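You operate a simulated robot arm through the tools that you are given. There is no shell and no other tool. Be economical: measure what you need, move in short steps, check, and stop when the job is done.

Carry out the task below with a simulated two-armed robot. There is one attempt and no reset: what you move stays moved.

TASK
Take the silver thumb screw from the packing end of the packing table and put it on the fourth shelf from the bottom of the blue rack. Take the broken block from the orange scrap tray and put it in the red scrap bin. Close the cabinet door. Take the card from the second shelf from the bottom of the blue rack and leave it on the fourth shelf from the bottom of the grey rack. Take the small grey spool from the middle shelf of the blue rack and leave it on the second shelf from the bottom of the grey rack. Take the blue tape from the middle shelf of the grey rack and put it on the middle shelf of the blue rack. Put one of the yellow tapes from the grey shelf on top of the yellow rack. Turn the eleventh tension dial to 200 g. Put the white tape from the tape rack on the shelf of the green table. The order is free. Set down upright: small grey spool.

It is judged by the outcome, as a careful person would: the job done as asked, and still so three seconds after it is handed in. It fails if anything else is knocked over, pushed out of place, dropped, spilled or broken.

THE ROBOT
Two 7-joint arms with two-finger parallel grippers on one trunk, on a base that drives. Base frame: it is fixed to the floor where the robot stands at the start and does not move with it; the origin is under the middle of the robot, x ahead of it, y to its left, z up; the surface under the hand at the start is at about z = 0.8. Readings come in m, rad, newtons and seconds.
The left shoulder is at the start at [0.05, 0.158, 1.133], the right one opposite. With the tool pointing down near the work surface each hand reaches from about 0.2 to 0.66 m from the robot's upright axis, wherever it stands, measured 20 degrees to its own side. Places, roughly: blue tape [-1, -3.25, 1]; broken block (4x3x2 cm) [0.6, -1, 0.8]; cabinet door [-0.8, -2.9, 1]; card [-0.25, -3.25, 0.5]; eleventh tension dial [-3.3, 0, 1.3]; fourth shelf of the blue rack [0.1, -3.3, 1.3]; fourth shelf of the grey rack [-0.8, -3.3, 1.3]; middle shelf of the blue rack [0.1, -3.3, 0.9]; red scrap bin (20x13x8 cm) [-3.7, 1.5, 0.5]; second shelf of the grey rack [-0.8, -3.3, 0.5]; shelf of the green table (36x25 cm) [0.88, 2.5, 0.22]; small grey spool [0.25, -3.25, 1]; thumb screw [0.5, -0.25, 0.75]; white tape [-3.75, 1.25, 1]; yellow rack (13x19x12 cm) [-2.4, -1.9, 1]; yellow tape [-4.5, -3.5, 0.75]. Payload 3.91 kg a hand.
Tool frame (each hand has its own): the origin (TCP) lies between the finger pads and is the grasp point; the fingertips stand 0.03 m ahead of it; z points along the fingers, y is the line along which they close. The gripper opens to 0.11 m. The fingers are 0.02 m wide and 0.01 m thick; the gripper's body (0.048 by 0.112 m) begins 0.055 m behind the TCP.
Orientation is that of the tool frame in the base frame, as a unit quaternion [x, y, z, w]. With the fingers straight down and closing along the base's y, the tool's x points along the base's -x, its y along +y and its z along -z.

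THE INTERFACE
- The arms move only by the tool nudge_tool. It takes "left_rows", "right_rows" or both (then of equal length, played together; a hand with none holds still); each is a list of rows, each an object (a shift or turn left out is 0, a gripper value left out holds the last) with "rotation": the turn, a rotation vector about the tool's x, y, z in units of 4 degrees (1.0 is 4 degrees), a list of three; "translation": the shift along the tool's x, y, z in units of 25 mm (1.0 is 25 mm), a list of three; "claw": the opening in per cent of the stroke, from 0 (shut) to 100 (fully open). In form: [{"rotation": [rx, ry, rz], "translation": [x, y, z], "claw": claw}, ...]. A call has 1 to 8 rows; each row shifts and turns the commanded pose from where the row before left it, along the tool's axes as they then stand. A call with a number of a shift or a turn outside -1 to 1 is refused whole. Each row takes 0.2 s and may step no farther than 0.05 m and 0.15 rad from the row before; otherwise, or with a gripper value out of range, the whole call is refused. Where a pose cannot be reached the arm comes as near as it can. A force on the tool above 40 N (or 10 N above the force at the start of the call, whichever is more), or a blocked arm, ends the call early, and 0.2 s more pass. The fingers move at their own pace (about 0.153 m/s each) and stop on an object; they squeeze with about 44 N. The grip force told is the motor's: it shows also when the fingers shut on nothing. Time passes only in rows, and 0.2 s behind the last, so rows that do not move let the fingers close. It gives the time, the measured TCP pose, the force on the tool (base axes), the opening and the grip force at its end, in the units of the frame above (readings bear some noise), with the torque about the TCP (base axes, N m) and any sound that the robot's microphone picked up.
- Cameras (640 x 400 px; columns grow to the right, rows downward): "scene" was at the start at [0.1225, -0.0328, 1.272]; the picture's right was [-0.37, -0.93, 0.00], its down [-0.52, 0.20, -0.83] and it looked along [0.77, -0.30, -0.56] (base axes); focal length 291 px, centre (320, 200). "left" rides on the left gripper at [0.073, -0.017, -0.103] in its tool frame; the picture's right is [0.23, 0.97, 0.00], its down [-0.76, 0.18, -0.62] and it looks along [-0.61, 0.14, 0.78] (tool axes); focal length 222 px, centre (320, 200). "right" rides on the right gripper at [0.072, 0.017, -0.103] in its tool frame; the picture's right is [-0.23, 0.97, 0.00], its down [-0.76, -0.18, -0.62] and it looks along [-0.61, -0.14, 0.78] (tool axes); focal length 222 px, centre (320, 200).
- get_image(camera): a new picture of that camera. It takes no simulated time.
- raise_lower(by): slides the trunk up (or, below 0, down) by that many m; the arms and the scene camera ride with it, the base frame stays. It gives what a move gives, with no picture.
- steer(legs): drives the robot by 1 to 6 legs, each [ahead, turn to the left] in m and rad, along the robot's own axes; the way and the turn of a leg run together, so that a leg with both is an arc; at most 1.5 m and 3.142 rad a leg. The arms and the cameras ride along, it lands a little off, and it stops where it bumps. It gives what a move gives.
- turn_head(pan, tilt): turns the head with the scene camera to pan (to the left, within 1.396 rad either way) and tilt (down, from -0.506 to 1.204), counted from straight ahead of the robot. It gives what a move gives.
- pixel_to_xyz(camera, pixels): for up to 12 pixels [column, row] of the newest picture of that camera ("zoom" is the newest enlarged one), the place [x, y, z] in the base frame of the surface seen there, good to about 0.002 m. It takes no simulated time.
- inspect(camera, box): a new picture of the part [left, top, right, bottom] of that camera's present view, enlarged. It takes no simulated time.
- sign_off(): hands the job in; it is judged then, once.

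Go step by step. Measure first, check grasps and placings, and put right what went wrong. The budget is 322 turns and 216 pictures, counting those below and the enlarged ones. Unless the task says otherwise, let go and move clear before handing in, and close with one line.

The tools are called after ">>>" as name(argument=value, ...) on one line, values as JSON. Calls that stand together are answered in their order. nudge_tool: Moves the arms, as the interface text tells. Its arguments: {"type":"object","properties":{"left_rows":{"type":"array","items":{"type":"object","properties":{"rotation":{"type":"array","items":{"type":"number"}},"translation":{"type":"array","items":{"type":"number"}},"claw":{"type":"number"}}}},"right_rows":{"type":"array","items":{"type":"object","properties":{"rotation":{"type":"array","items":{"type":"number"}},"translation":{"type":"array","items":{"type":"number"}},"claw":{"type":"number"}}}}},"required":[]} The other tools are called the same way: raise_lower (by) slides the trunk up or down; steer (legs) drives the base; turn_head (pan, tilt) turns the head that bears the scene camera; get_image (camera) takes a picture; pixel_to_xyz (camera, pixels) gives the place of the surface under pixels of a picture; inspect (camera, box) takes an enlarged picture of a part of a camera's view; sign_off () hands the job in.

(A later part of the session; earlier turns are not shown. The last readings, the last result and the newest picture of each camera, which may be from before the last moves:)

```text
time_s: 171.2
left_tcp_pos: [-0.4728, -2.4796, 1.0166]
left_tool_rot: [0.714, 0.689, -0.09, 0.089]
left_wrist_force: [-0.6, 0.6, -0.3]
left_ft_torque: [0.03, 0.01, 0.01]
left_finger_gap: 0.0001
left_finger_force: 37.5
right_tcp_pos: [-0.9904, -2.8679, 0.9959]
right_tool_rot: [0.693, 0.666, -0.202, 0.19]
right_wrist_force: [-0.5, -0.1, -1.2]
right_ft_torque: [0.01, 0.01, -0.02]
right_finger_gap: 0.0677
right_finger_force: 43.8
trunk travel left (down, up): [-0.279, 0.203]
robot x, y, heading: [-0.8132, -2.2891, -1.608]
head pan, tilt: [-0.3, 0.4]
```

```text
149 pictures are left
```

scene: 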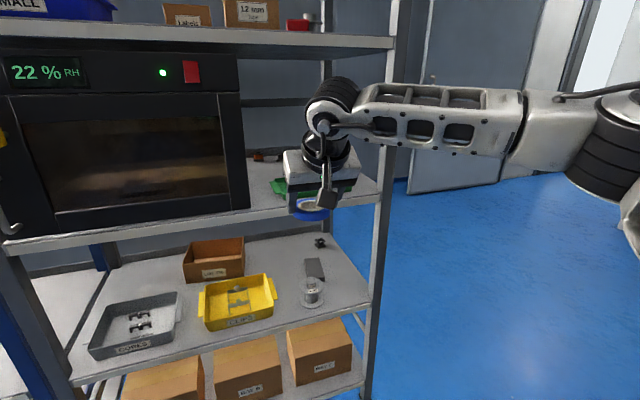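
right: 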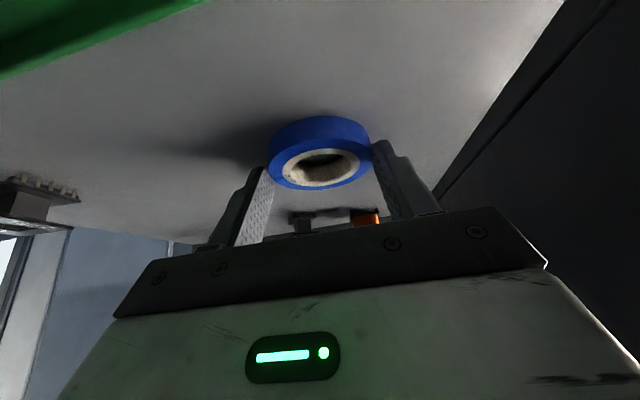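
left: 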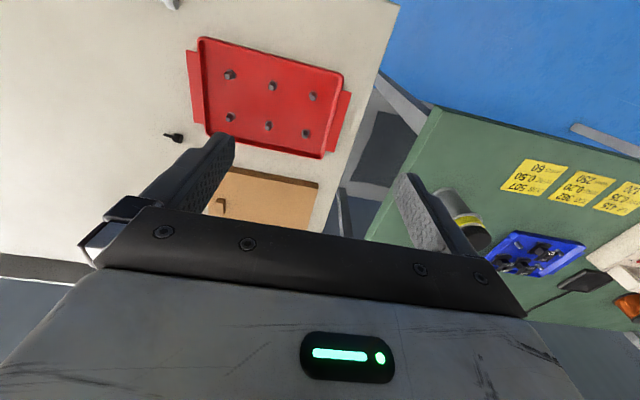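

Tape is out safely. Driving over to the blue rack's right-hand side (robot x≈-0.06).

>>> steer(legs=[[0, 1.608], [0.75, 0], [0, -1.571]])

>>> turn_head(pan=-0.2, tilt=0.4)

>>> get_image(camera="scene")

```text
time_s: 183.0
left_tcp_pos: [0.2781, -2.475, 1.0173]
left_tool_rot: [0.703, 0.699, -0.089, 0.091]
left_wrist_force: [-0.1, 0.6, 0.4]
left_ft_torque: [-0.02, 0.03, 0.02]
left_finger_gap: 0.0
left_finger_force: 37.3
right_tcp_pos: [-0.2286, -2.88, 0.9958]
right_tool_rot: [0.683, 0.677, -0.198, 0.193]
right_wrist_force: [-0.2, -0.1, -0.3]
right_ft_torque: [0.01, -0.01, 0.02]
right_finger_gap: 0.0675
right_finger_force: 44.0
trunk travel left (down, up): [-0.279, 0.203]
robot x, y, heading: [-0.069, -2.2981, -1.572]
head pan, tilt: [-0.3, 0.4]
```

```text
time_s: 183.7
left_tcp_pos: [0.277, -2.4757, 1.0166]
left_tool_rot: [0.703, 0.7, -0.09, 0.091]
left_wrist_force: [-0.1, 0.3, -0.6]
left_ft_torque: [0.0, -0.02, -0.01]
left_finger_gap: 0.0001
left_finger_force: 37.8
right_tcp_pos: [-0.2293, -2.8799, 0.9954]
right_tool_rot: [0.683, 0.676, -0.198, 0.193]
right_wrist_force: [0.6, 0.0, -0.2]
right_ft_torque: [0.0, -0.02, 0.03]
right_finger_gap: 0.0673
right_finger_force: 44.4
trunk travel left (down, up): [-0.279, 0.203]
robot x, y, heading: [-0.0671, -2.2968, -1.575]
head pan, tilt: [-0.201, 0.4]
```

```text
148 pictures are left
```

scene: 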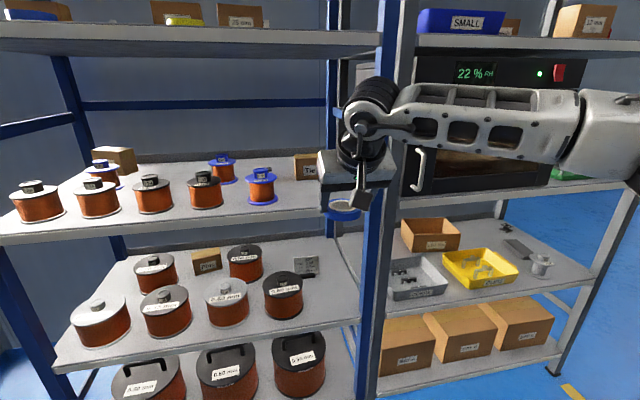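

Measuring the free area on the blue middle shelf right of the blue spool at (262,190).

>>> pixel_to_xyz(camera="scene", pixels=[[277, 195], [300, 200], [308, 178], [300, 215], [315, 195], [262, 200], [372, 200], [305, 265], [297, 272], [318, 258], [305, 275]])

>>> inspect(camera="scene", box=[230, 140, 390, 290])

```text
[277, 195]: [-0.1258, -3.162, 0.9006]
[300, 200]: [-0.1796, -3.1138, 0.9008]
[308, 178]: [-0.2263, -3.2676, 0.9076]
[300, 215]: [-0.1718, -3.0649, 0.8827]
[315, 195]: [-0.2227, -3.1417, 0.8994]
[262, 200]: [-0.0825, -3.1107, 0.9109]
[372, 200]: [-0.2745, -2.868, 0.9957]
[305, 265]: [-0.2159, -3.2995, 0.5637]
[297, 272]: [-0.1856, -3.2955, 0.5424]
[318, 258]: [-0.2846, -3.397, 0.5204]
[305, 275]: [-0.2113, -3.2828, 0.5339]
```

```text
2.67 times, centred on (310, 215) of scene
```

zoom: 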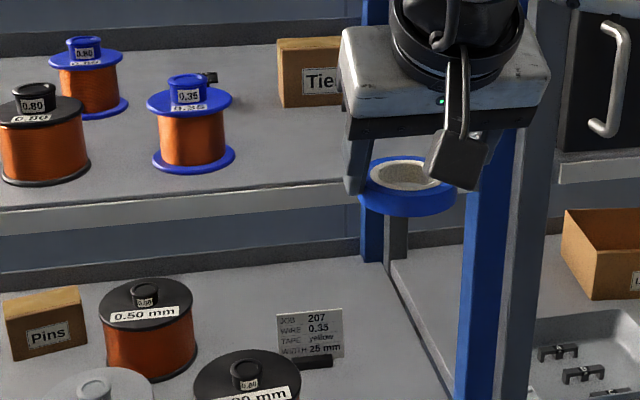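

Free spot at about (-0.23, -3.13). Driving in 0.235 m at the current height, then lowering.

>>> steer(legs=[[0.235, 0]])

>>> get_image(camera="scene")

```text
time_s: 185.4
left_tcp_pos: [0.2748, -2.709, 1.0166]
left_tool_rot: [0.704, 0.698, -0.089, 0.091]
left_wrist_force: [-0.7, 0.0, -0.5]
left_ft_torque: [0.01, 0.05, -0.01]
left_finger_gap: 0.0002
left_finger_force: 37.7
right_tcp_pos: [-0.2321, -3.1114, 0.9952]
right_tool_rot: [0.684, 0.675, -0.198, 0.193]
right_wrist_force: [0.7, -0.1, -1.1]
right_ft_torque: [0.02, -0.02, 0.05]
right_finger_gap: 0.0671
right_finger_force: 43.6
trunk travel left (down, up): [-0.279, 0.203]
robot x, y, heading: [-0.0668, -2.5286, -1.582]
head pan, tilt: [-0.201, 0.4]
```

```text
146 pictures are left
```

scene: 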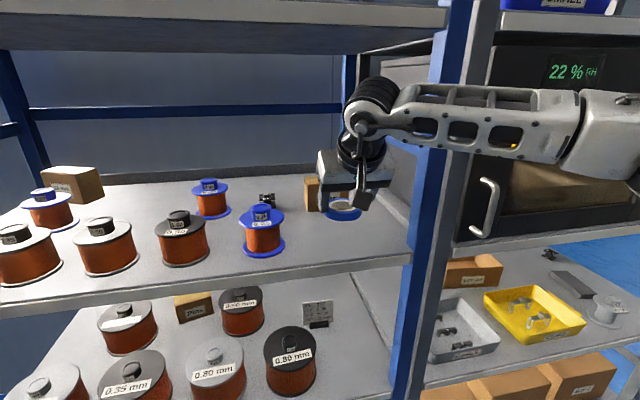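

Hand is over the free spot. Lowering 58 mm and releasing.

>>> raise_lower(by=-0.057)

>>> nudge_tool(right_rows=[{"claw": 80}, {"claw": 100}, {}])

>>> inspect(camera="scene", box=[290, 130, 418, 260])

```text
time_s: 186.4
left_tcp_pos: [0.2756, -2.7089, 0.9606]
left_tool_rot: [0.704, 0.698, -0.089, 0.09]
left_wrist_force: [-0.2, 0.6, 0.0]
left_ft_torque: [-0.04, 0.0, 0.0]
left_finger_gap: 0.0
left_finger_force: 37.8
right_tcp_pos: [-0.233, -3.1105, 0.9386]
right_tool_rot: [0.684, 0.675, -0.199, 0.193]
right_wrist_force: [-0.5, -0.5, -0.5]
right_ft_torque: [0.05, 0.01, -0.02]
right_finger_gap: 0.0674
right_finger_force: 44.3
trunk travel left (down, up): [-0.222, 0.26]
robot x, y, heading: [-0.0735, -2.5303, -1.582]
head pan, tilt: [-0.201, 0.4]
```

```text
time_s: 187.2
left_tcp_pos: [0.2754, -2.7082, 0.9592]
left_tool_rot: [0.704, 0.698, -0.089, 0.091]
left_wrist_force: [-0.6, -0.3, 0.8]
left_ft_torque: [0.02, 0.01, 0.07]
left_finger_gap: 0.0001
left_finger_force: 37.8
right_tcp_pos: [-0.2324, -3.1117, 0.9401]
right_tool_rot: [0.684, 0.675, -0.199, 0.193]
right_wrist_force: [-0.2, -0.6, 0.2]
right_ft_torque: [0.0, -0.01, -0.01]
right_finger_gap: 0.11
right_finger_force: 0.1
trunk travel left (down, up): [-0.222, 0.26]
robot x, y, heading: [-0.0686, -2.5276, -1.581]
head pan, tilt: [-0.201, 0.4]
```

```text
3.08 times, centred on (354, 195) of scene
```

zoom: 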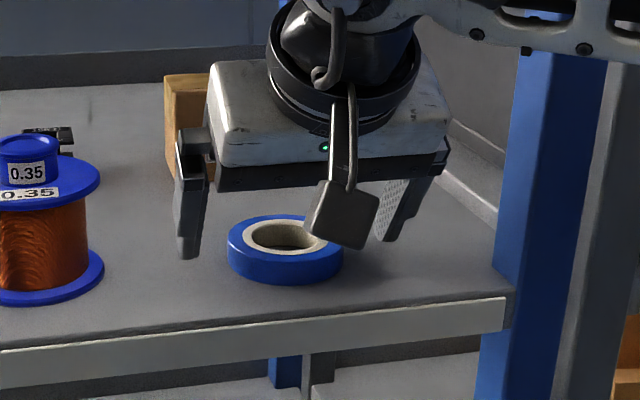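

The tape rests flat on the shelf. Raising and backing out, then looking at the card.

>>> raise_lower(by=0.07)

>>> steer(legs=[[-0.28, 0]])

>>> raise_lower(by=-0.28)

>>> turn_head(pan=-0.2, tilt=0.45)

>>> get_image(camera="scene")

```text
time_s: 188.2
left_tcp_pos: [0.276, -2.7094, 1.0301]
left_tool_rot: [0.704, 0.698, -0.09, 0.09]
left_wrist_force: [0.1, 0.3, -0.2]
left_ft_torque: [-0.02, -0.01, -0.02]
left_finger_gap: 0.0001
left_finger_force: 37.4
right_tcp_pos: [-0.233, -3.112, 1.0093]
right_tool_rot: [0.684, 0.675, -0.198, 0.192]
right_wrist_force: [-0.4, 0.4, -0.3]
right_ft_torque: [0.0, 0.0, 0.0]
right_finger_gap: 0.11
right_finger_force: 0.1
trunk travel left (down, up): [-0.292, 0.19]
robot x, y, heading: [-0.0706, -2.5288, -1.577]
head pan, tilt: [-0.201, 0.4]
```

```text
time_s: 190.2
left_tcp_pos: [0.2771, -2.4297, 1.0295]
left_tool_rot: [0.705, 0.697, -0.089, 0.09]
left_wrist_force: [0.4, -0.4, 0.0]
left_ft_torque: [0.0, -0.03, -0.01]
left_finger_gap: 0.0001
left_finger_force: 37.4
right_tcp_pos: [-0.2304, -2.8318, 1.0097]
right_tool_rot: [0.685, 0.674, -0.199, 0.192]
right_wrist_force: [0.3, -0.9, -0.1]
right_ft_torque: [-0.01, -0.02, 0.01]
right_finger_gap: 0.11
right_finger_force: 0.0
trunk travel left (down, up): [-0.292, 0.19]
robot x, y, heading: [-0.068, -2.2498, -1.583]
head pan, tilt: [-0.201, 0.4]
```

```text
time_s: 193.0
left_tcp_pos: [0.2776, -2.4306, 0.7498]
left_tool_rot: [0.705, 0.698, -0.089, 0.09]
left_wrist_force: [0.6, 0.2, -0.1]
left_ft_torque: [0.0, -0.01, 0.01]
left_finger_gap: 0.0
left_finger_force: 37.6
right_tcp_pos: [-0.2307, -2.8319, 0.7289]
right_tool_rot: [0.685, 0.674, -0.2, 0.193]
right_wrist_force: [-0.2, 0.0, 0.3]
right_ft_torque: [0.02, -0.02, 0.01]
right_finger_gap: 0.1101
right_finger_force: 0.1
trunk travel left (down, up): [-0.012, 0.47]
robot x, y, heading: [-0.066, -2.2534, -1.585]
head pan, tilt: [-0.201, 0.4]
```

```text
time_s: 193.7
left_tcp_pos: [0.278, -2.4306, 0.7508]
left_tool_rot: [0.705, 0.698, -0.089, 0.091]
left_wrist_force: [-0.5, -0.6, 1.2]
left_ft_torque: [-0.04, 0.01, 0.05]
left_finger_gap: 0.0
left_finger_force: 38.0
right_tcp_pos: [-0.2315, -2.832, 0.7295]
right_tool_rot: [0.685, 0.674, -0.199, 0.192]
right_wrist_force: [0.2, -0.2, -0.5]
right_ft_torque: [0.0, 0.03, 0.0]
right_finger_gap: 0.1099
right_finger_force: 0.2
trunk travel left (down, up): [-0.012, 0.47]
robot x, y, heading: [-0.0662, -2.2494, -1.58]
head pan, tilt: [-0.201, 0.45]
```

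```text
144 pictures are left
```

scene: 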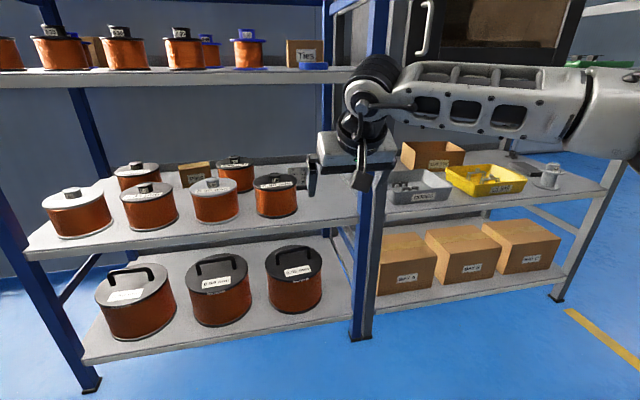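

The card is at about (300,172), partly behind the hand. Zooming in.

>>> inspect(camera="scene", box=[240, 140, 368, 220])

>>> pixel_to_xyz(camera="zoom", pixels=[[250, 125], [330, 130], [290, 180], [285, 215], [300, 225], [250, 150], [325, 200], [300, 250], [250, 200], [370, 240], [180, 220], [285, 240]])

```text
5.00 times, centred on (304, 180) of scene
```

zoom: 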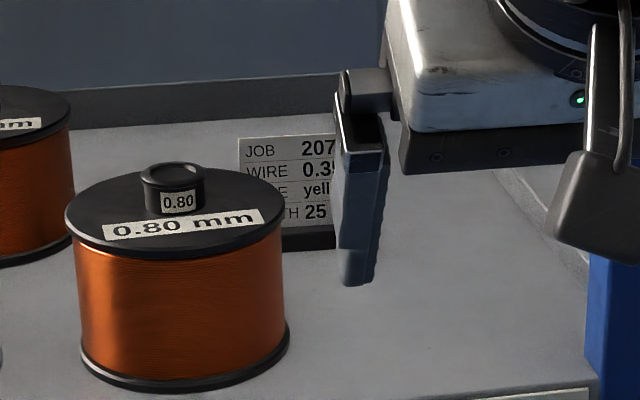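

```text
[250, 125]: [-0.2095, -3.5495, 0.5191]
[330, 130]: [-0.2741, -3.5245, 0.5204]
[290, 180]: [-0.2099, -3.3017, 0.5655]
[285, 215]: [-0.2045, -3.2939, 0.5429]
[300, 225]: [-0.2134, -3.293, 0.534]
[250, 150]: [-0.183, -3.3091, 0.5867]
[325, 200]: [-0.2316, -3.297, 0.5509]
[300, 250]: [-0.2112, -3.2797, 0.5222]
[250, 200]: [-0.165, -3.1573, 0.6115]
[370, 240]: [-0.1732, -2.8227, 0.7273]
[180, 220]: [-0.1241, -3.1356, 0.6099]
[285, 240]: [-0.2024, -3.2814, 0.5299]
```

The card stands at x≈-0.215, y≈-3.30, z 0.53–0.59, close to the right post, so the left arm suits better (its forearm comes from the open side). I'll park the right hand back and outward while bringing the left hand forward, pitched and open.

>>> nudge_tool(right_rows=[{"translation": [0.9, -0.5, -0.55]}, {"translation": [0.9, -0.5, -0.55]}, {"translation": [0.9, -0.5, -0.55]}, {"translation": [0.9, -0.5, -0.55]}, {"translation": [0.9, -0.5, -0.55]}, {"translation": [0.9, -0.5, -0.55]}, {"translation": [0.9, -0.5, -0.55]}, {"translation": [0.9, -0.5, -0.55]}], left_rows=[{"rotation": [0, -1, 0], "translation": [-0.6, -0.5, 0.3], "claw": 100}, {"rotation": [0, -1, 0], "translation": [-0.6, -0.5, 0.3]}, {"rotation": [0, -1, 0], "translation": [-0.6, -0.5, 0.4]}, {"rotation": [0, -1, 0], "translation": [-0.6, -0.5, 0.4]}, {"translation": [-0.6, -0.5, 0.5]}, {"translation": [-0.6, -0.5, 0.5]}, {"translation": [-0.6, -0.5, 0.5]}, {"translation": [-0.6, -0.5, 0.5]}])

>>> nudge_tool(right_rows=[{"translation": [0.9, -0.5, -0.55]}, {"translation": [0.9, -0.5, -0.55]}, {"translation": [0.9, -0.5, -0.55]}, {"translation": [0.9, -0.5, -0.55]}, {"translation": [0.9, -0.5, -0.55]}, {"translation": [0.9, -0.5, -0.55]}], left_rows=[{"translation": [-0.4, -0.7, 0.2]}, {"translation": [-0.4, -0.7, 0.2]}, {"translation": [-0.4, -0.7, 0.2]}, {"translation": [-0.4, -0.7, 0.2]}, {"translation": [0, 0, 0]}, {}])

```text
time_s: 195.5
left_tcp_pos: [0.1952, -2.5938, 0.7534]
left_tool_rot: [0.685, 0.679, -0.187, 0.187]
left_wrist_force: [0.7, -0.2, -0.3]
left_ft_torque: [0.01, 0.02, 0.01]
left_finger_gap: 0.1099
left_finger_force: 0.0
left hand out of reach, approached as far as the arm can: row 1, 2, 3, 4
right_tcp_pos: [-0.3284, -2.6189, 0.7275]
right_tool_rot: [0.685, 0.674, -0.199, 0.192]
right_wrist_force: [0.3, -0.8, -0.2]
right_ft_torque: [0.01, -0.01, -0.01]
right_finger_gap: 0.11
right_finger_force: 0.0
trunk travel left (down, up): [-0.012, 0.47]
robot x, y, heading: [-0.0683, -2.245, -1.584]
head pan, tilt: [-0.201, 0.45]
```

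```text
time_s: 196.9
left_tcp_pos: [0.1251, -2.6379, 0.7565]
left_tool_rot: [0.686, 0.678, -0.187, 0.186]
left_wrist_force: [0.3, 0.0, 0.3]
left_ft_torque: [0.01, 0.0, 0.01]
left_finger_gap: 0.1103
left_finger_force: 0.1
right_tcp_pos: [-0.4222, -2.4935, 0.7584]
right_tool_rot: [0.685, 0.675, -0.197, 0.192]
right_wrist_force: [-0.2, 0.0, -0.1]
right_ft_torque: [0.0, -0.03, -0.03]
right_finger_gap: 0.1102
right_finger_force: 0.1
right hand out of reach, approached as far as the arm can: row 2, 3, 4, 5, 6
trunk travel left (down, up): [-0.012, 0.47]
robot x, y, heading: [-0.0683, -2.2501, -1.584]
head pan, tilt: [-0.201, 0.45]
```

Both arms are arranged. Moving the base sideways to x≈-0.37.

>>> steer(legs=[[0, -1.56], [0.32, 0], [0, 1.57]])

>>> turn_head(pan=0.15, tilt=0.4)

>>> get_image(camera="scene")

```text
time_s: 206.7
left_tcp_pos: [-0.2017, -2.6319, 0.7572]
left_tool_rot: [0.69, 0.674, -0.187, 0.186]
left_wrist_force: [0.2, 0.0, 0.5]
left_ft_torque: [0.0, 0.0, 0.03]
left_finger_gap: 0.1102
left_finger_force: 0.1
right_tcp_pos: [-0.7462, -2.4821, 0.7587]
right_tool_rot: [0.689, 0.67, -0.198, 0.192]
right_wrist_force: [-0.8, 0.7, 0.3]
right_ft_torque: [0.02, 0.0, -0.02]
right_finger_gap: 0.11
right_finger_force: 0.0
trunk travel left (down, up): [-0.012, 0.47]
robot x, y, heading: [-0.3846, -2.242, -1.595]
head pan, tilt: [-0.201, 0.45]
```

```text
time_s: 207.5
left_tcp_pos: [-0.201, -2.633, 0.7586]
left_tool_rot: [0.69, 0.674, -0.188, 0.185]
left_wrist_force: [-0.3, 0.1, -0.3]
left_ft_torque: [0.01, 0.01, 0.0]
left_finger_gap: 0.11
left_finger_force: 0.1
right_tcp_pos: [-0.7456, -2.4822, 0.7586]
right_tool_rot: [0.689, 0.67, -0.197, 0.192]
right_wrist_force: [-0.6, -0.3, 0.0]
right_ft_torque: [0.02, -0.01, 0.02]
right_finger_gap: 0.1099
right_finger_force: 0.0
trunk travel left (down, up): [-0.012, 0.47]
robot x, y, heading: [-0.3872, -2.2439, -1.594]
head pan, tilt: [0.15, 0.4]
```

```text
142 pictures are left
```

scene: 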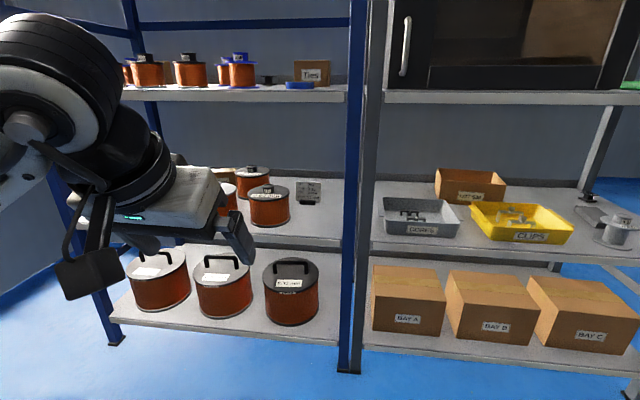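

Now the card is clearly visible at (307,192). Zooming and measuring it.

>>> inspect(camera="scene", box=[240, 155, 336, 230])

>>> pixel_to_xyz(camera="zoom", pixels=[[375, 145], [500, 145], [375, 225], [495, 225], [435, 150], [435, 190], [435, 235], [435, 252], [300, 190], [220, 165], [330, 205], [390, 250]])

```text
5.33 times, centred on (288, 192) of scene
```

zoom: 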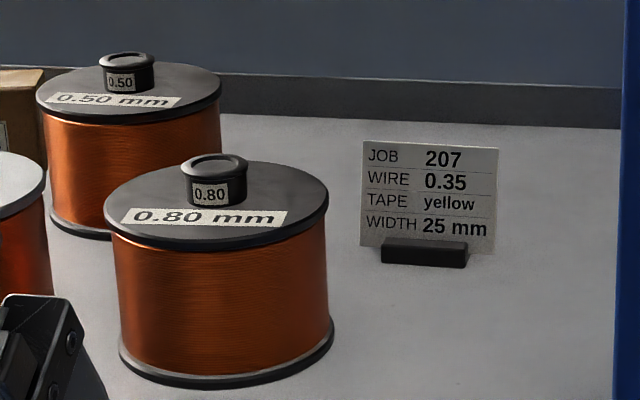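

```text
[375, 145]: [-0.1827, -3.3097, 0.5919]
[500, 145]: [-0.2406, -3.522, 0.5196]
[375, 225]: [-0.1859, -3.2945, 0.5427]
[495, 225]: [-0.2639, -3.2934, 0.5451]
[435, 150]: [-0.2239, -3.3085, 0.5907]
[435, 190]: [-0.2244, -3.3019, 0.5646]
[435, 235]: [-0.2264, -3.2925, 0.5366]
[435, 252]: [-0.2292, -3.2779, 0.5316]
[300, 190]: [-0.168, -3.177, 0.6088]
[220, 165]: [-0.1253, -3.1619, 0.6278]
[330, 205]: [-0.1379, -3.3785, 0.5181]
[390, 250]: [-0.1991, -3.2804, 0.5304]
```

Card: x -0.266…-0.176 (90 mm wide), leaning plane y≈-3.30, top z 0.594. I'll lower the left hand to z≈0.65 and check forearm heights before entering.

>>> nudge_tool(left_rows=[{"translation": [0.54, 0, 0.9]}, {"translation": [0.54, 0, 0.9]}, {"translation": [0.54, 0, 0.9]}, {"translation": [0.54, 0, 0.9]}, {}])

>>> steer(legs=[[0, 0.02], [0.2, 0]])

>>> turn_head(pan=0.4, tilt=0.4)

>>> get_image(camera="scene")

```text
time_s: 208.7
left_tcp_pos: [-0.2021, -2.6337, 0.6525]
left_tool_rot: [0.69, 0.674, -0.187, 0.187]
left_wrist_force: [1.0, 0.0, -0.4]
left_ft_torque: [-0.05, -0.02, -0.05]
left_finger_gap: 0.1096
left_finger_force: 0.0
right_tcp_pos: [-0.7466, -2.4815, 0.7582]
right_tool_rot: [0.689, 0.67, -0.198, 0.192]
right_wrist_force: [0.4, 0.9, 0.6]
right_ft_torque: [0.02, -0.01, -0.03]
right_finger_gap: 0.1098
right_finger_force: 0.2
trunk travel left (down, up): [-0.012, 0.47]
robot x, y, heading: [-0.3884, -2.242, -1.597]
head pan, tilt: [0.15, 0.4]
```

```text
time_s: 210.6
left_tcp_pos: [-0.193, -2.8252, 0.6527]
left_tool_rot: [0.683, 0.681, -0.186, 0.188]
left_wrist_force: [-0.4, 0.0, -0.2]
left_ft_torque: [0.01, -0.01, 0.0]
left_finger_gap: 0.11
left_finger_force: 0.0
right_tcp_pos: [-0.742, -2.6835, 0.7585]
right_tool_rot: [0.681, 0.678, -0.196, 0.194]
right_wrist_force: [-0.1, 0.2, -0.6]
right_ft_torque: [-0.02, -0.02, 0.01]
right_finger_gap: 0.1102
right_finger_force: 0.1
trunk travel left (down, up): [-0.012, 0.47]
robot x, y, heading: [-0.3941, -2.4366, -1.573]
head pan, tilt: [0.15, 0.4]
```

```text
time_s: 211.4
left_tcp_pos: [-0.1929, -2.8235, 0.6527]
left_tool_rot: [0.683, 0.681, -0.186, 0.187]
left_wrist_force: [0.0, 0.1, -0.2]
left_ft_torque: [0.0, 0.0, 0.03]
left_finger_gap: 0.1101
left_finger_force: 0.1
right_tcp_pos: [-0.7429, -2.6858, 0.7588]
right_tool_rot: [0.682, 0.677, -0.197, 0.194]
right_wrist_force: [-0.8, 0.6, 0.1]
right_ft_torque: [0.02, -0.01, 0.0]
right_finger_gap: 0.1103
right_finger_force: 0.1
trunk travel left (down, up): [-0.012, 0.47]
robot x, y, heading: [-0.3888, -2.439, -1.57]
head pan, tilt: [0.4, 0.4]
```

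```text
140 pictures are left
```

scene: 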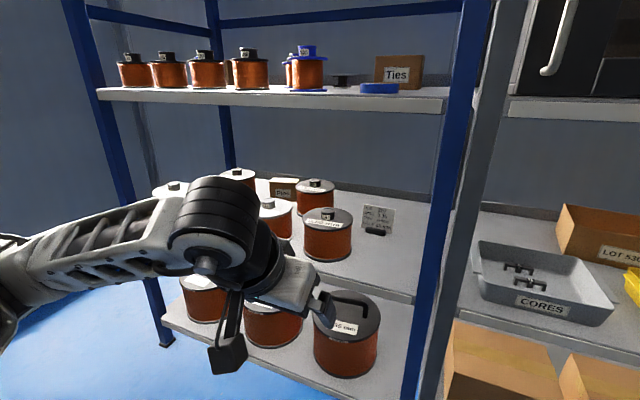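

Forearm is nearly horizontal and low. Driving in 0.2 m and extending the left hand 0.1 m, correcting x.

>>> steer(legs=[[0.2, 0]])

>>> nudge_tool(left_rows=[{"translation": [-0.86, -0.3, 0.51]}, {"translation": [-0.86, -0.3, 0.51]}, {"translation": [-0.86, -0.3, 0.51]}, {"translation": [-0.86, -0.3, 0.51]}, {}])

>>> get_image(camera="scene")

```text
time_s: 213.0
left_tcp_pos: [-0.1943, -3.0276, 0.6526]
left_tool_rot: [0.684, 0.68, -0.186, 0.187]
left_wrist_force: [-0.2, 0.1, 0.1]
left_ft_torque: [0.02, 0.0, 0.04]
left_finger_gap: 0.11
left_finger_force: 0.0
right_tcp_pos: [-0.7428, -2.8871, 0.7581]
right_tool_rot: [0.683, 0.677, -0.196, 0.193]
right_wrist_force: [-0.5, -0.4, 0.4]
right_ft_torque: [0.01, -0.03, 0.0]
right_finger_gap: 0.1102
right_finger_force: 0.2
trunk travel left (down, up): [-0.012, 0.47]
robot x, y, heading: [-0.3914, -2.6404, -1.576]
head pan, tilt: [0.4, 0.4]
```

```text
time_s: 214.2
left_tcp_pos: [-0.2233, -3.1271, 0.651]
left_tool_rot: [0.683, 0.681, -0.185, 0.188]
left_wrist_force: [-0.5, -0.3, 0.3]
left_ft_torque: [0.03, 0.0, -0.02]
left_finger_gap: 0.1101
left_finger_force: 0.1
right_tcp_pos: [-0.7425, -2.8876, 0.7587]
right_tool_rot: [0.683, 0.677, -0.196, 0.193]
right_wrist_force: [-0.6, -0.3, 0.3]
right_ft_torque: [0.03, -0.02, -0.01]
right_finger_gap: 0.11
right_finger_force: 0.0
trunk travel left (down, up): [-0.012, 0.47]
robot x, y, heading: [-0.3882, -2.6417, -1.575]
head pan, tilt: [0.4, 0.4]
```

```text
139 pictures are left
```

scene: 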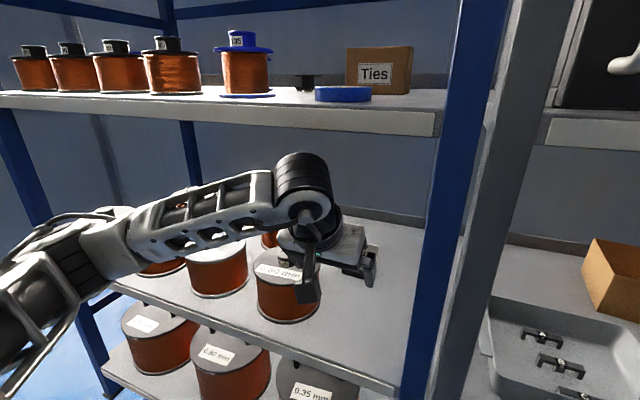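

Checking heights of the wrist and clearance, then continuing.

>>> pixel_to_xyz(camera="scene", pixels=[[300, 160], [230, 180], [150, 215], [305, 295], [310, 280], [265, 290], [375, 270], [100, 240]])

>>> get_image(camera="left")

```text
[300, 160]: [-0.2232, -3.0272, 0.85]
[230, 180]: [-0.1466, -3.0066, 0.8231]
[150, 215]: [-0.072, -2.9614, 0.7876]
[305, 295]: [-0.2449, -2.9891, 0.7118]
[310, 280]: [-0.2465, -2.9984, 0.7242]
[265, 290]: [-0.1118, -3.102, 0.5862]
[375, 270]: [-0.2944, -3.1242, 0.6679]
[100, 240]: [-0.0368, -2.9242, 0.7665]
```

```text
138 pictures are left
```

left: 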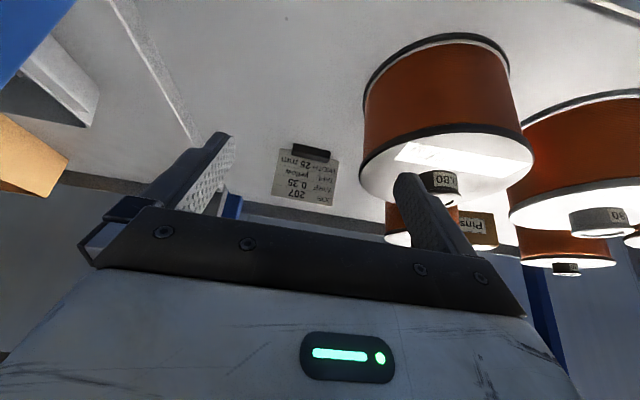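

2 cm clear under shelf 3, and the finger passes 1 cm above the 0.80 spool's flange. Continuing 0.15 m forward.

>>> nudge_tool(left_rows=[{"translation": [-0.86, -0.2, 0.51]}, {"translation": [-0.86, 0, 0.51]}, {"translation": [-0.86, 0, 0.51]}, {"translation": [-0.86, 0, 0.51]}, {"translation": [-0.86, 0, 0.51]}, {"translation": [-0.86, 0.1, 0.51]}, {}])

>>> get_image(camera="left")

>>> get_image(camera="scene")

```text
time_s: 215.8
left_tcp_pos: [-0.2268, -3.2786, 0.6536]
left_tool_rot: [0.683, 0.681, -0.186, 0.187]
left_wrist_force: [-0.6, -0.3, 0.7]
left_ft_torque: [0.03, -0.01, -0.05]
left_finger_gap: 0.11
left_finger_force: 0.1
right_tcp_pos: [-0.7434, -2.8874, 0.7582]
right_tool_rot: [0.682, 0.677, -0.197, 0.194]
right_wrist_force: [-0.6, -0.7, 0.7]
right_ft_torque: [-0.01, -0.01, 0.02]
right_finger_gap: 0.1101
right_finger_force: 0.0
trunk travel left (down, up): [-0.012, 0.47]
robot x, y, heading: [-0.3877, -2.6398, -1.573]
head pan, tilt: [0.4, 0.4]
```

```text
137 pictures are left
```

left: 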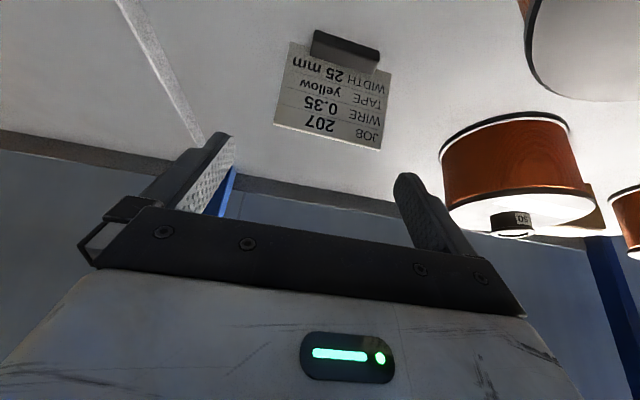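

```text
136 pictures are left
```

scene: 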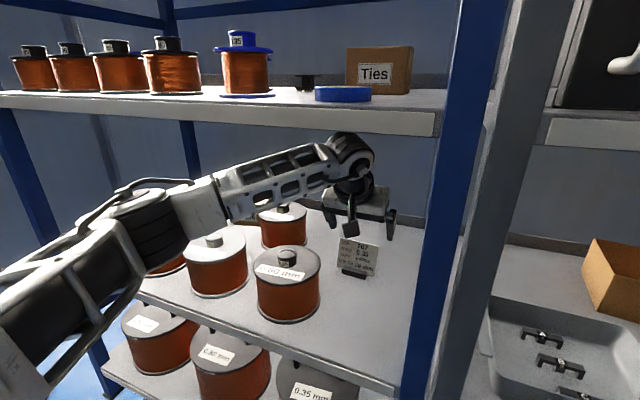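

The card is nicely framed. Moving 24 mm forward, then down 80 mm.

>>> nudge_tool(left_rows=[{"translation": [-0.82, 0.23, 0.5]}, {"translation": [0.41, 0, 0.68]}, {"translation": [0.41, 0, 0.68]}, {"translation": [0.41, 0, 0.68]}, {"translation": [0.41, 0, 0.68]}, {}])

>>> get_image(camera="left")

>>> inspect(camera="scene", box=[270, 130, 430, 300])

```text
time_s: 217.2
left_tcp_pos: [-0.2221, -3.3013, 0.5723]
left_tool_rot: [0.684, 0.68, -0.187, 0.186]
left_wrist_force: [0.5, 0.4, -0.7]
left_ft_torque: [-0.02, -0.03, 0.0]
left_finger_gap: 0.1098
left_finger_force: 0.0
right_tcp_pos: [-0.7435, -2.8868, 0.7579]
right_tool_rot: [0.683, 0.677, -0.196, 0.193]
right_wrist_force: [-0.4, -0.3, 0.9]
right_ft_torque: [0.02, -0.03, 0.01]
right_finger_gap: 0.1104
right_finger_force: 0.1
trunk travel left (down, up): [-0.012, 0.47]
robot x, y, heading: [-0.3924, -2.6427, -1.573]
head pan, tilt: [0.4, 0.4]
```

```text
135 pictures are left
```

left: 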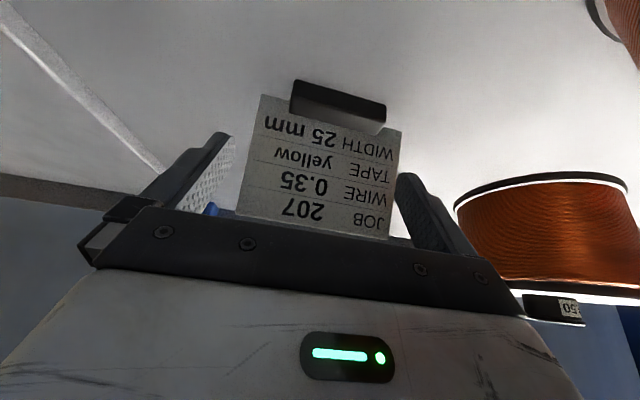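

```text
2.35 times, centred on (350, 215) of scene
```

zoom: 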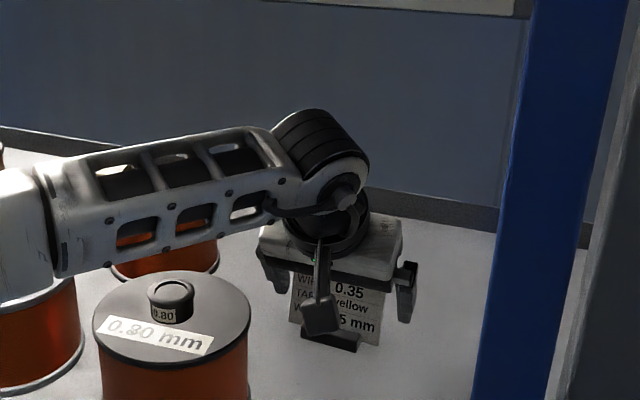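

The card is between the fingers. Closing on its side edges.

>>> nudge_tool(left_rows=[{"translation": [0, 0.12, 0]}, {"claw": 70}, {"claw": 0}, {}, {}, {"translation": [-0.2, 0, -0.34]}, {"translation": [-0.2, 0, -0.34]}, {}])

>>> get_image(camera="left")

>>> inspect(camera="scene", box=[270, 130, 430, 300])

```text
time_s: 219.0
left_tcp_pos: [-0.2187, -3.3024, 0.5926]
left_tool_rot: [0.684, 0.68, -0.186, 0.187]
left_wrist_force: [-0.7, -0.3, -0.7]
left_ft_torque: [-0.03, -0.01, 0.0]
left_finger_gap: 0.0888
left_finger_force: 43.6
right_tcp_pos: [-0.7424, -2.8885, 0.7584]
right_tool_rot: [0.683, 0.677, -0.196, 0.193]
right_wrist_force: [-0.2, 0.4, -1.0]
right_ft_torque: [-0.01, 0.0, 0.0]
right_finger_gap: 0.1099
right_finger_force: 0.0
trunk travel left (down, up): [-0.012, 0.47]
robot x, y, heading: [-0.3898, -2.6415, -1.577]
head pan, tilt: [0.4, 0.4]
```

```text
133 pictures are left
```

left: 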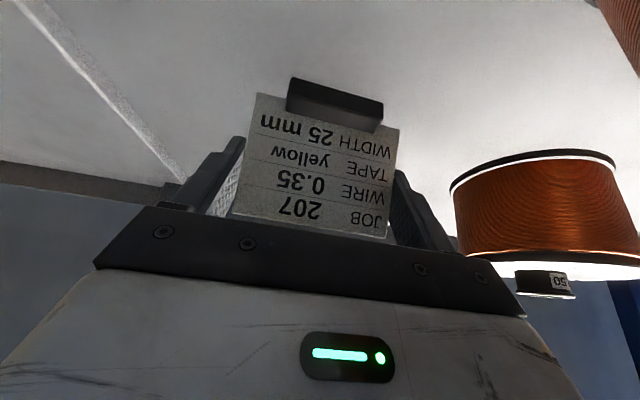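

```text
2.35 times, centred on (350, 215) of scene
```

zoom: 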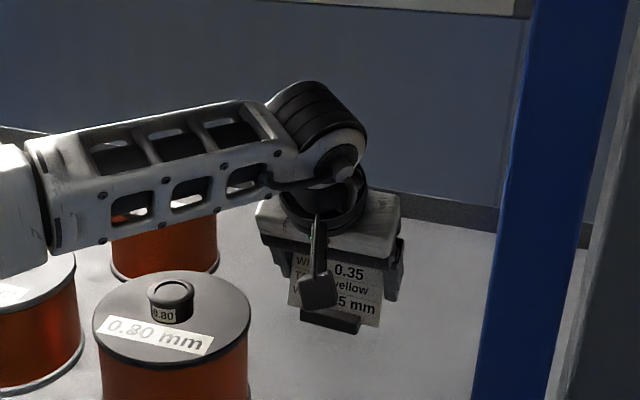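

The card with its foot lifts as one piece (gap 89 mm). Raising to z≈0.648, shifting away from the 0.80 spool, then retreating by the arm.

>>> nudge_tool(left_rows=[{"translation": [-0.38, -0.25, -0.63]}, {"translation": [-0.38, -0.25, -0.63]}, {"translation": [-0.38, -0.25, -0.63]}, {"translation": [0.86, 0, -0.51]}, {"translation": [0.86, 0, -0.51]}, {"translation": [0.86, 0, -0.51]}, {"translation": [0.86, 0, -0.51]}, {}])

>>> get_image(camera="scene")

```text
time_s: 220.8
left_tcp_pos: [-0.238, -3.1998, 0.6489]
left_tool_rot: [0.683, 0.681, -0.186, 0.187]
left_wrist_force: [-0.1, 0.2, -0.2]
left_ft_torque: [-0.05, 0.02, 0.03]
left_finger_gap: 0.0892
left_finger_force: 44.3
right_tcp_pos: [-0.7431, -2.8867, 0.7583]
right_tool_rot: [0.683, 0.677, -0.196, 0.193]
right_wrist_force: [0.0, -0.4, 0.1]
right_ft_torque: [-0.01, 0.01, 0.01]
right_finger_gap: 0.1101
right_finger_force: 0.1
trunk travel left (down, up): [-0.012, 0.47]
robot x, y, heading: [-0.3943, -2.6411, -1.568]
head pan, tilt: [0.4, 0.4]
```

```text
131 pictures are left
```

scene: 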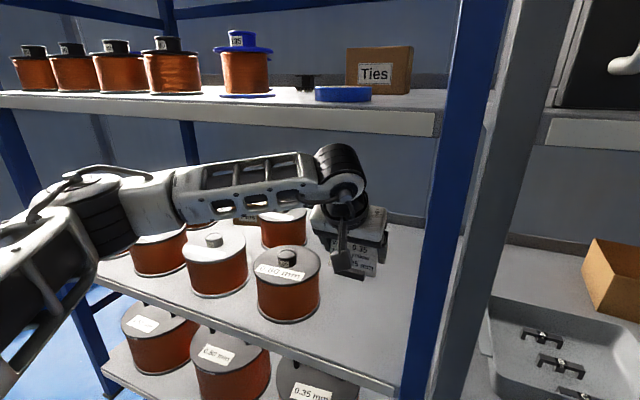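

Clear of the spool. Backing the base out 0.45 m.

>>> steer(legs=[[-0.4, 0]])

>>> raise_lower(by=0.465)

>>> get_image(camera="left")

```text
time_s: 223.3
left_tcp_pos: [-0.2355, -2.794, 0.6481]
left_tool_rot: [0.683, 0.681, -0.185, 0.189]
left_wrist_force: [0.0, 0.6, -0.7]
left_ft_torque: [-0.04, 0.0, -0.02]
left_finger_gap: 0.089
left_finger_force: 43.7
right_tcp_pos: [-0.7415, -2.4819, 0.7582]
right_tool_rot: [0.683, 0.677, -0.196, 0.194]
right_wrist_force: [-0.1, 0.3, -0.5]
right_ft_torque: [-0.01, 0.02, 0.04]
right_finger_gap: 0.1099
right_finger_force: 0.0
trunk travel left (down, up): [-0.012, 0.47]
robot x, y, heading: [-0.3876, -2.2317, -1.57]
head pan, tilt: [0.4, 0.4]
```

```text
refused: 0.465 is not a number from -0.4 to 0.4
```

```text
130 pictures are left
```

left: 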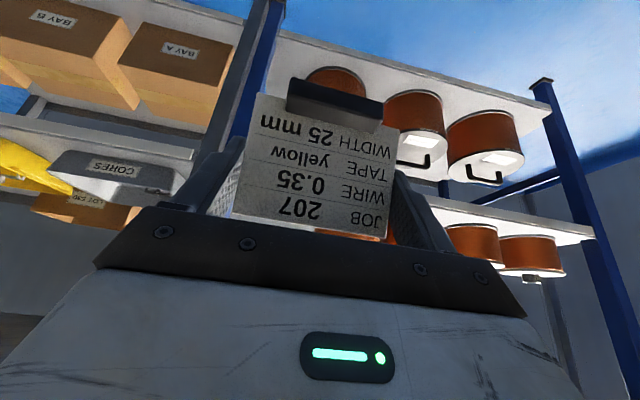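

Card is held firmly. Raising the trunk and turning to view the grey rack's fourth shelf.

>>> raise_lower(by=0.4)

>>> turn_head(pan=-0.5, tilt=0.1)

>>> get_image(camera="scene")

```text
time_s: 227.2
left_tcp_pos: [-0.2362, -2.7949, 1.0487]
left_tool_rot: [0.683, 0.681, -0.186, 0.188]
left_wrist_force: [0.1, -0.3, 0.1]
left_ft_torque: [0.0, 0.0, 0.02]
left_finger_gap: 0.0893
left_finger_force: 43.4
right_tcp_pos: [-0.7411, -2.4808, 1.1579]
right_tool_rot: [0.682, 0.678, -0.196, 0.193]
right_wrist_force: [-1.2, -0.4, 0.0]
right_ft_torque: [0.01, 0.02, -0.02]
right_finger_gap: 0.11
right_finger_force: 0.0
trunk travel left (down, up): [-0.412, 0.07]
robot x, y, heading: [-0.3891, -2.2369, -1.579]
head pan, tilt: [0.4, 0.4]
```

```text
time_s: 228.4
left_tcp_pos: [-0.2374, -2.7949, 1.0486]
left_tool_rot: [0.683, 0.681, -0.185, 0.188]
left_wrist_force: [0.3, -0.4, -1.7]
left_ft_torque: [-0.01, -0.01, -0.01]
left_finger_gap: 0.089
left_finger_force: 44.5
right_tcp_pos: [-0.7412, -2.4813, 1.1582]
right_tool_rot: [0.682, 0.677, -0.196, 0.194]
right_wrist_force: [-0.3, -0.9, 0.4]
right_ft_torque: [0.0, 0.0, -0.02]
right_finger_gap: 0.1101
right_finger_force: 0.1
trunk travel left (down, up): [-0.412, 0.07]
robot x, y, heading: [-0.3894, -2.2331, -1.579]
head pan, tilt: [-0.499, 0.099]
```

```text
129 pictures are left
```

scene: 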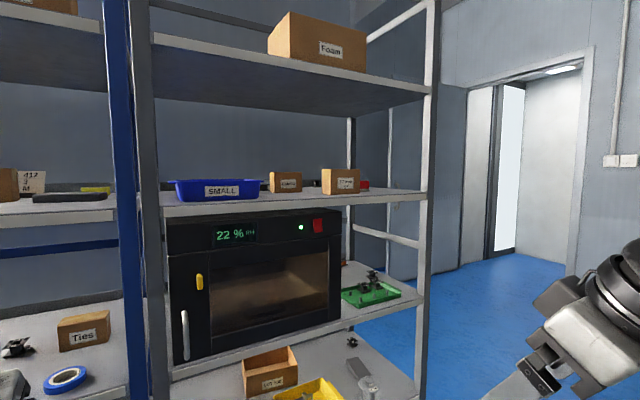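

>>> inspect(camera="scene", box=[150, 150, 440, 220])

>>> pixel_to_xyz(camera="scene", pixels=[[185, 200], [262, 196], [285, 192], [300, 193], [325, 193], [358, 192], [365, 187], [390, 190], [410, 192], [310, 196], [275, 197]])

```text
2.21 times, centred on (295, 185) of scene
```

zoom: 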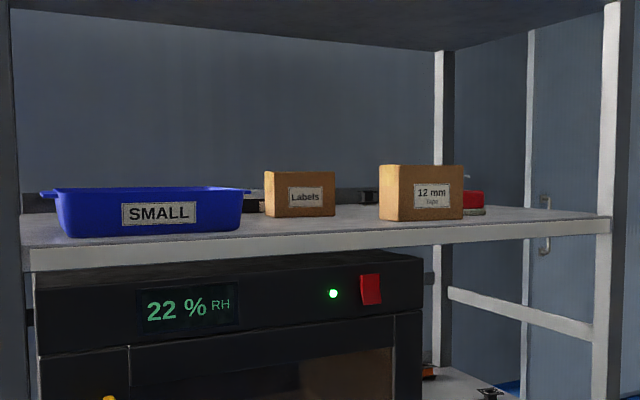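

```text
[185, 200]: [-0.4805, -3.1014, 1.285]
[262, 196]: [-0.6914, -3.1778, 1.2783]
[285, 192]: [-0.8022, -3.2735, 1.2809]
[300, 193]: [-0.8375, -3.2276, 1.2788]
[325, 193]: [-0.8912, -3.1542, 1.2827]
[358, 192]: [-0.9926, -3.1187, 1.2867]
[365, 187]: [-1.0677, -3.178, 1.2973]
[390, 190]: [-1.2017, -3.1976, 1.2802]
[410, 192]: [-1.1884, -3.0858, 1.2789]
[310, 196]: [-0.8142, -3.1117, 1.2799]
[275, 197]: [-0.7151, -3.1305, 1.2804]
```

Free spot between the SMALL bin and the 12 mm box, in front of the Labels box: x≈-0.785, y≈-3.14. Raising the trunk and left hand, then moving the base sideways.

>>> raise_lower(by=0.068)

>>> nudge_tool(left_rows=[{"translation": [-0.58, 0, -0.95]}, {"translation": [-0.58, 0, -0.95]}, {"translation": [-0.58, 0, -0.95]}, {"translation": [-0.58, 0, -0.95]}, {"translation": [-0.58, 0, -0.95]}, {"translation": [-0.58, 0, -0.95]}, {"translation": [-0.58, 0, -0.95]}, {"translation": [-0.58, 0, -0.95]}])

>>> nudge_tool(left_rows=[{"translation": [-0.58, 0, -0.95]}, {"translation": [-0.58, 0, -0.95]}])

>>> steer(legs=[[0, -1.565], [0.55, 0], [0, 1.571]])

>>> turn_head(pan=0.1, tilt=0.15)

>>> get_image(camera="scene")

```text
time_s: 229.4
left_tcp_pos: [-0.2356, -2.7935, 1.1157]
left_tool_rot: [0.683, 0.681, -0.186, 0.188]
left_wrist_force: [0.0, -0.2, -0.4]
left_ft_torque: [0.0, -0.01, -0.01]
left_finger_gap: 0.0891
left_finger_force: 44.2
right_tcp_pos: [-0.74, -2.481, 1.227]
right_tool_rot: [0.683, 0.677, -0.196, 0.194]
right_wrist_force: [-0.7, 0.0, 0.1]
right_ft_torque: [0.02, 0.02, 0.0]
right_finger_gap: 0.1097
right_finger_force: 0.1
trunk travel left (down, up): [-0.48, 0.002]
robot x, y, heading: [-0.3888, -2.2359, -1.573]
head pan, tilt: [-0.499, 0.099]
```

```text
time_s: 231.2
left_tcp_pos: [-0.2363, -2.7965, 1.3398]
left_tool_rot: [0.683, 0.681, -0.185, 0.188]
left_wrist_force: [-0.6, -0.7, -0.3]
left_ft_torque: [0.02, 0.03, 0.0]
left_finger_gap: 0.089
left_finger_force: 43.3
right_tcp_pos: [-0.7412, -2.4815, 1.227]
right_tool_rot: [0.682, 0.677, -0.197, 0.194]
right_wrist_force: [0.4, -0.3, -0.9]
right_ft_torque: [0.0, 0.02, -0.02]
right_finger_gap: 0.1097
right_finger_force: 0.0
trunk travel left (down, up): [-0.48, 0.002]
robot x, y, heading: [-0.389, -2.236, -1.574]
head pan, tilt: [-0.499, 0.099]
```

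```text
time_s: 231.8
left_tcp_pos: [-0.2385, -2.7966, 1.3944]
left_tool_rot: [0.684, 0.681, -0.184, 0.187]
left_wrist_force: [-0.2, 0.1, -1.3]
left_ft_torque: [-0.01, -0.05, -0.01]
left_finger_gap: 0.0892
left_finger_force: 43.7
right_tcp_pos: [-0.7413, -2.481, 1.2264]
right_tool_rot: [0.682, 0.677, -0.197, 0.194]
right_wrist_force: [-0.2, -0.4, 0.3]
right_ft_torque: [-0.02, -0.02, 0.01]
right_finger_gap: 0.1103
right_finger_force: 0.0
trunk travel left (down, up): [-0.48, 0.002]
robot x, y, heading: [-0.388, -2.2376, -1.571]
head pan, tilt: [-0.499, 0.099]
```

```text
time_s: 242.5
left_tcp_pos: [-0.7562, -2.8126, 1.3943]
left_tool_rot: [0.668, 0.696, -0.182, 0.192]
left_wrist_force: [0.0, 0.0, -0.8]
left_ft_torque: [0.01, 0.03, -0.01]
left_finger_gap: 0.089
left_finger_force: 44.1
right_tcp_pos: [-1.2739, -2.5206, 1.2266]
right_tool_rot: [0.666, 0.693, -0.192, 0.198]
right_wrist_force: [0.0, 0.6, 0.7]
right_ft_torque: [0.04, 0.02, -0.02]
right_finger_gap: 0.1101
right_finger_force: 0.0
trunk travel left (down, up): [-0.48, 0.002]
robot x, y, heading: [-0.9293, -2.2597, -1.526]
head pan, tilt: [-0.499, 0.099]
```

```text
time_s: 243.5
left_tcp_pos: [-0.7555, -2.8119, 1.3942]
left_tool_rot: [0.667, 0.697, -0.181, 0.193]
left_wrist_force: [0.6, 0.5, -0.3]
left_ft_torque: [0.02, 0.02, 0.01]
left_finger_gap: 0.089
left_finger_force: 43.9
right_tcp_pos: [-1.2739, -2.5206, 1.2264]
right_tool_rot: [0.667, 0.693, -0.191, 0.198]
right_wrist_force: [1.0, 0.2, -0.2]
right_ft_torque: [-0.02, 0.03, 0.0]
right_finger_gap: 0.11
right_finger_force: 0.0
trunk travel left (down, up): [-0.48, 0.002]
robot x, y, heading: [-0.9332, -2.2606, -1.528]
head pan, tilt: [0.099, 0.15]
```

```text
127 pictures are left
```

scene: 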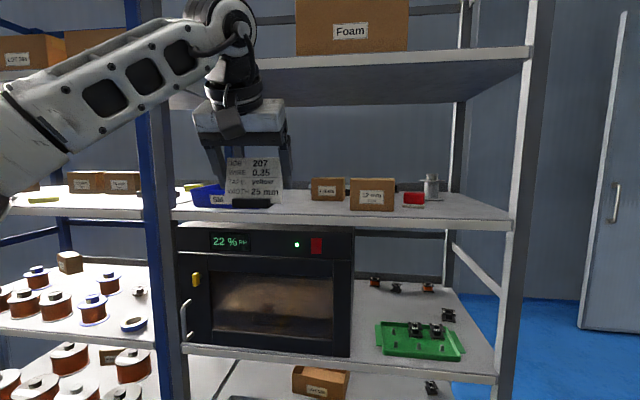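

I'll correct the heading (shifting the card to x≈-0.785), lower to TCP z 1.36 to clear the shelf above, and drive in 0.33 m.

>>> raise_lower(by=-0.035)

>>> steer(legs=[[0, -0.05], [0.25, 0]])

>>> get_image(camera="scene")

```text
time_s: 244.3
left_tcp_pos: [-0.7558, -2.8119, 1.3591]
left_tool_rot: [0.667, 0.697, -0.181, 0.192]
left_wrist_force: [-0.1, -0.1, -0.6]
left_ft_torque: [0.01, 0.02, -0.02]
left_finger_gap: 0.0893
left_finger_force: 43.9
right_tcp_pos: [-1.2743, -2.5205, 1.19]
right_tool_rot: [0.666, 0.693, -0.192, 0.198]
right_wrist_force: [-0.7, 0.2, 0.4]
right_ft_torque: [0.02, 0.0, -0.02]
right_finger_gap: 0.1099
right_finger_force: 0.1
trunk travel left (down, up): [-0.445, 0.037]
robot x, y, heading: [-0.9361, -2.2592, -1.529]
head pan, tilt: [0.099, 0.15]
```

```text
time_s: 246.6
left_tcp_pos: [-0.7849, -3.0739, 1.3592]
left_tool_rot: [0.684, 0.68, -0.186, 0.188]
left_wrist_force: [0.1, -0.7, -1.3]
left_ft_torque: [0.0, 0.02, -0.01]
left_finger_gap: 0.0891
left_finger_force: 44.3
right_tcp_pos: [-1.2875, -2.7587, 1.1912]
right_tool_rot: [0.682, 0.677, -0.196, 0.194]
right_wrist_force: [0.4, -1.2, 0.3]
right_ft_torque: [0.03, 0.02, -0.02]
right_finger_gap: 0.1102
right_finger_force: 0.1
trunk travel left (down, up): [-0.445, 0.037]
robot x, y, heading: [-0.9294, -2.509, -1.575]
head pan, tilt: [0.099, 0.15]
```

```text
126 pictures are left
```

scene: 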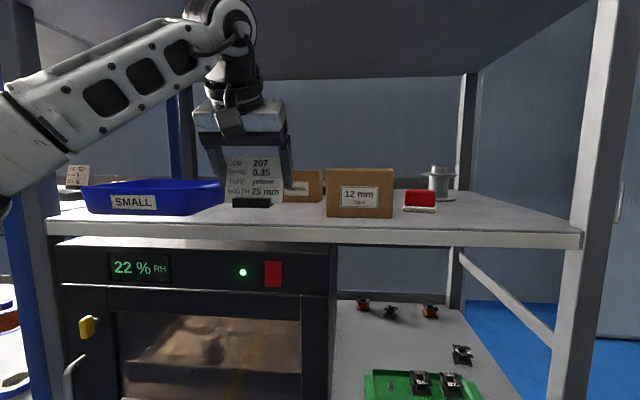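

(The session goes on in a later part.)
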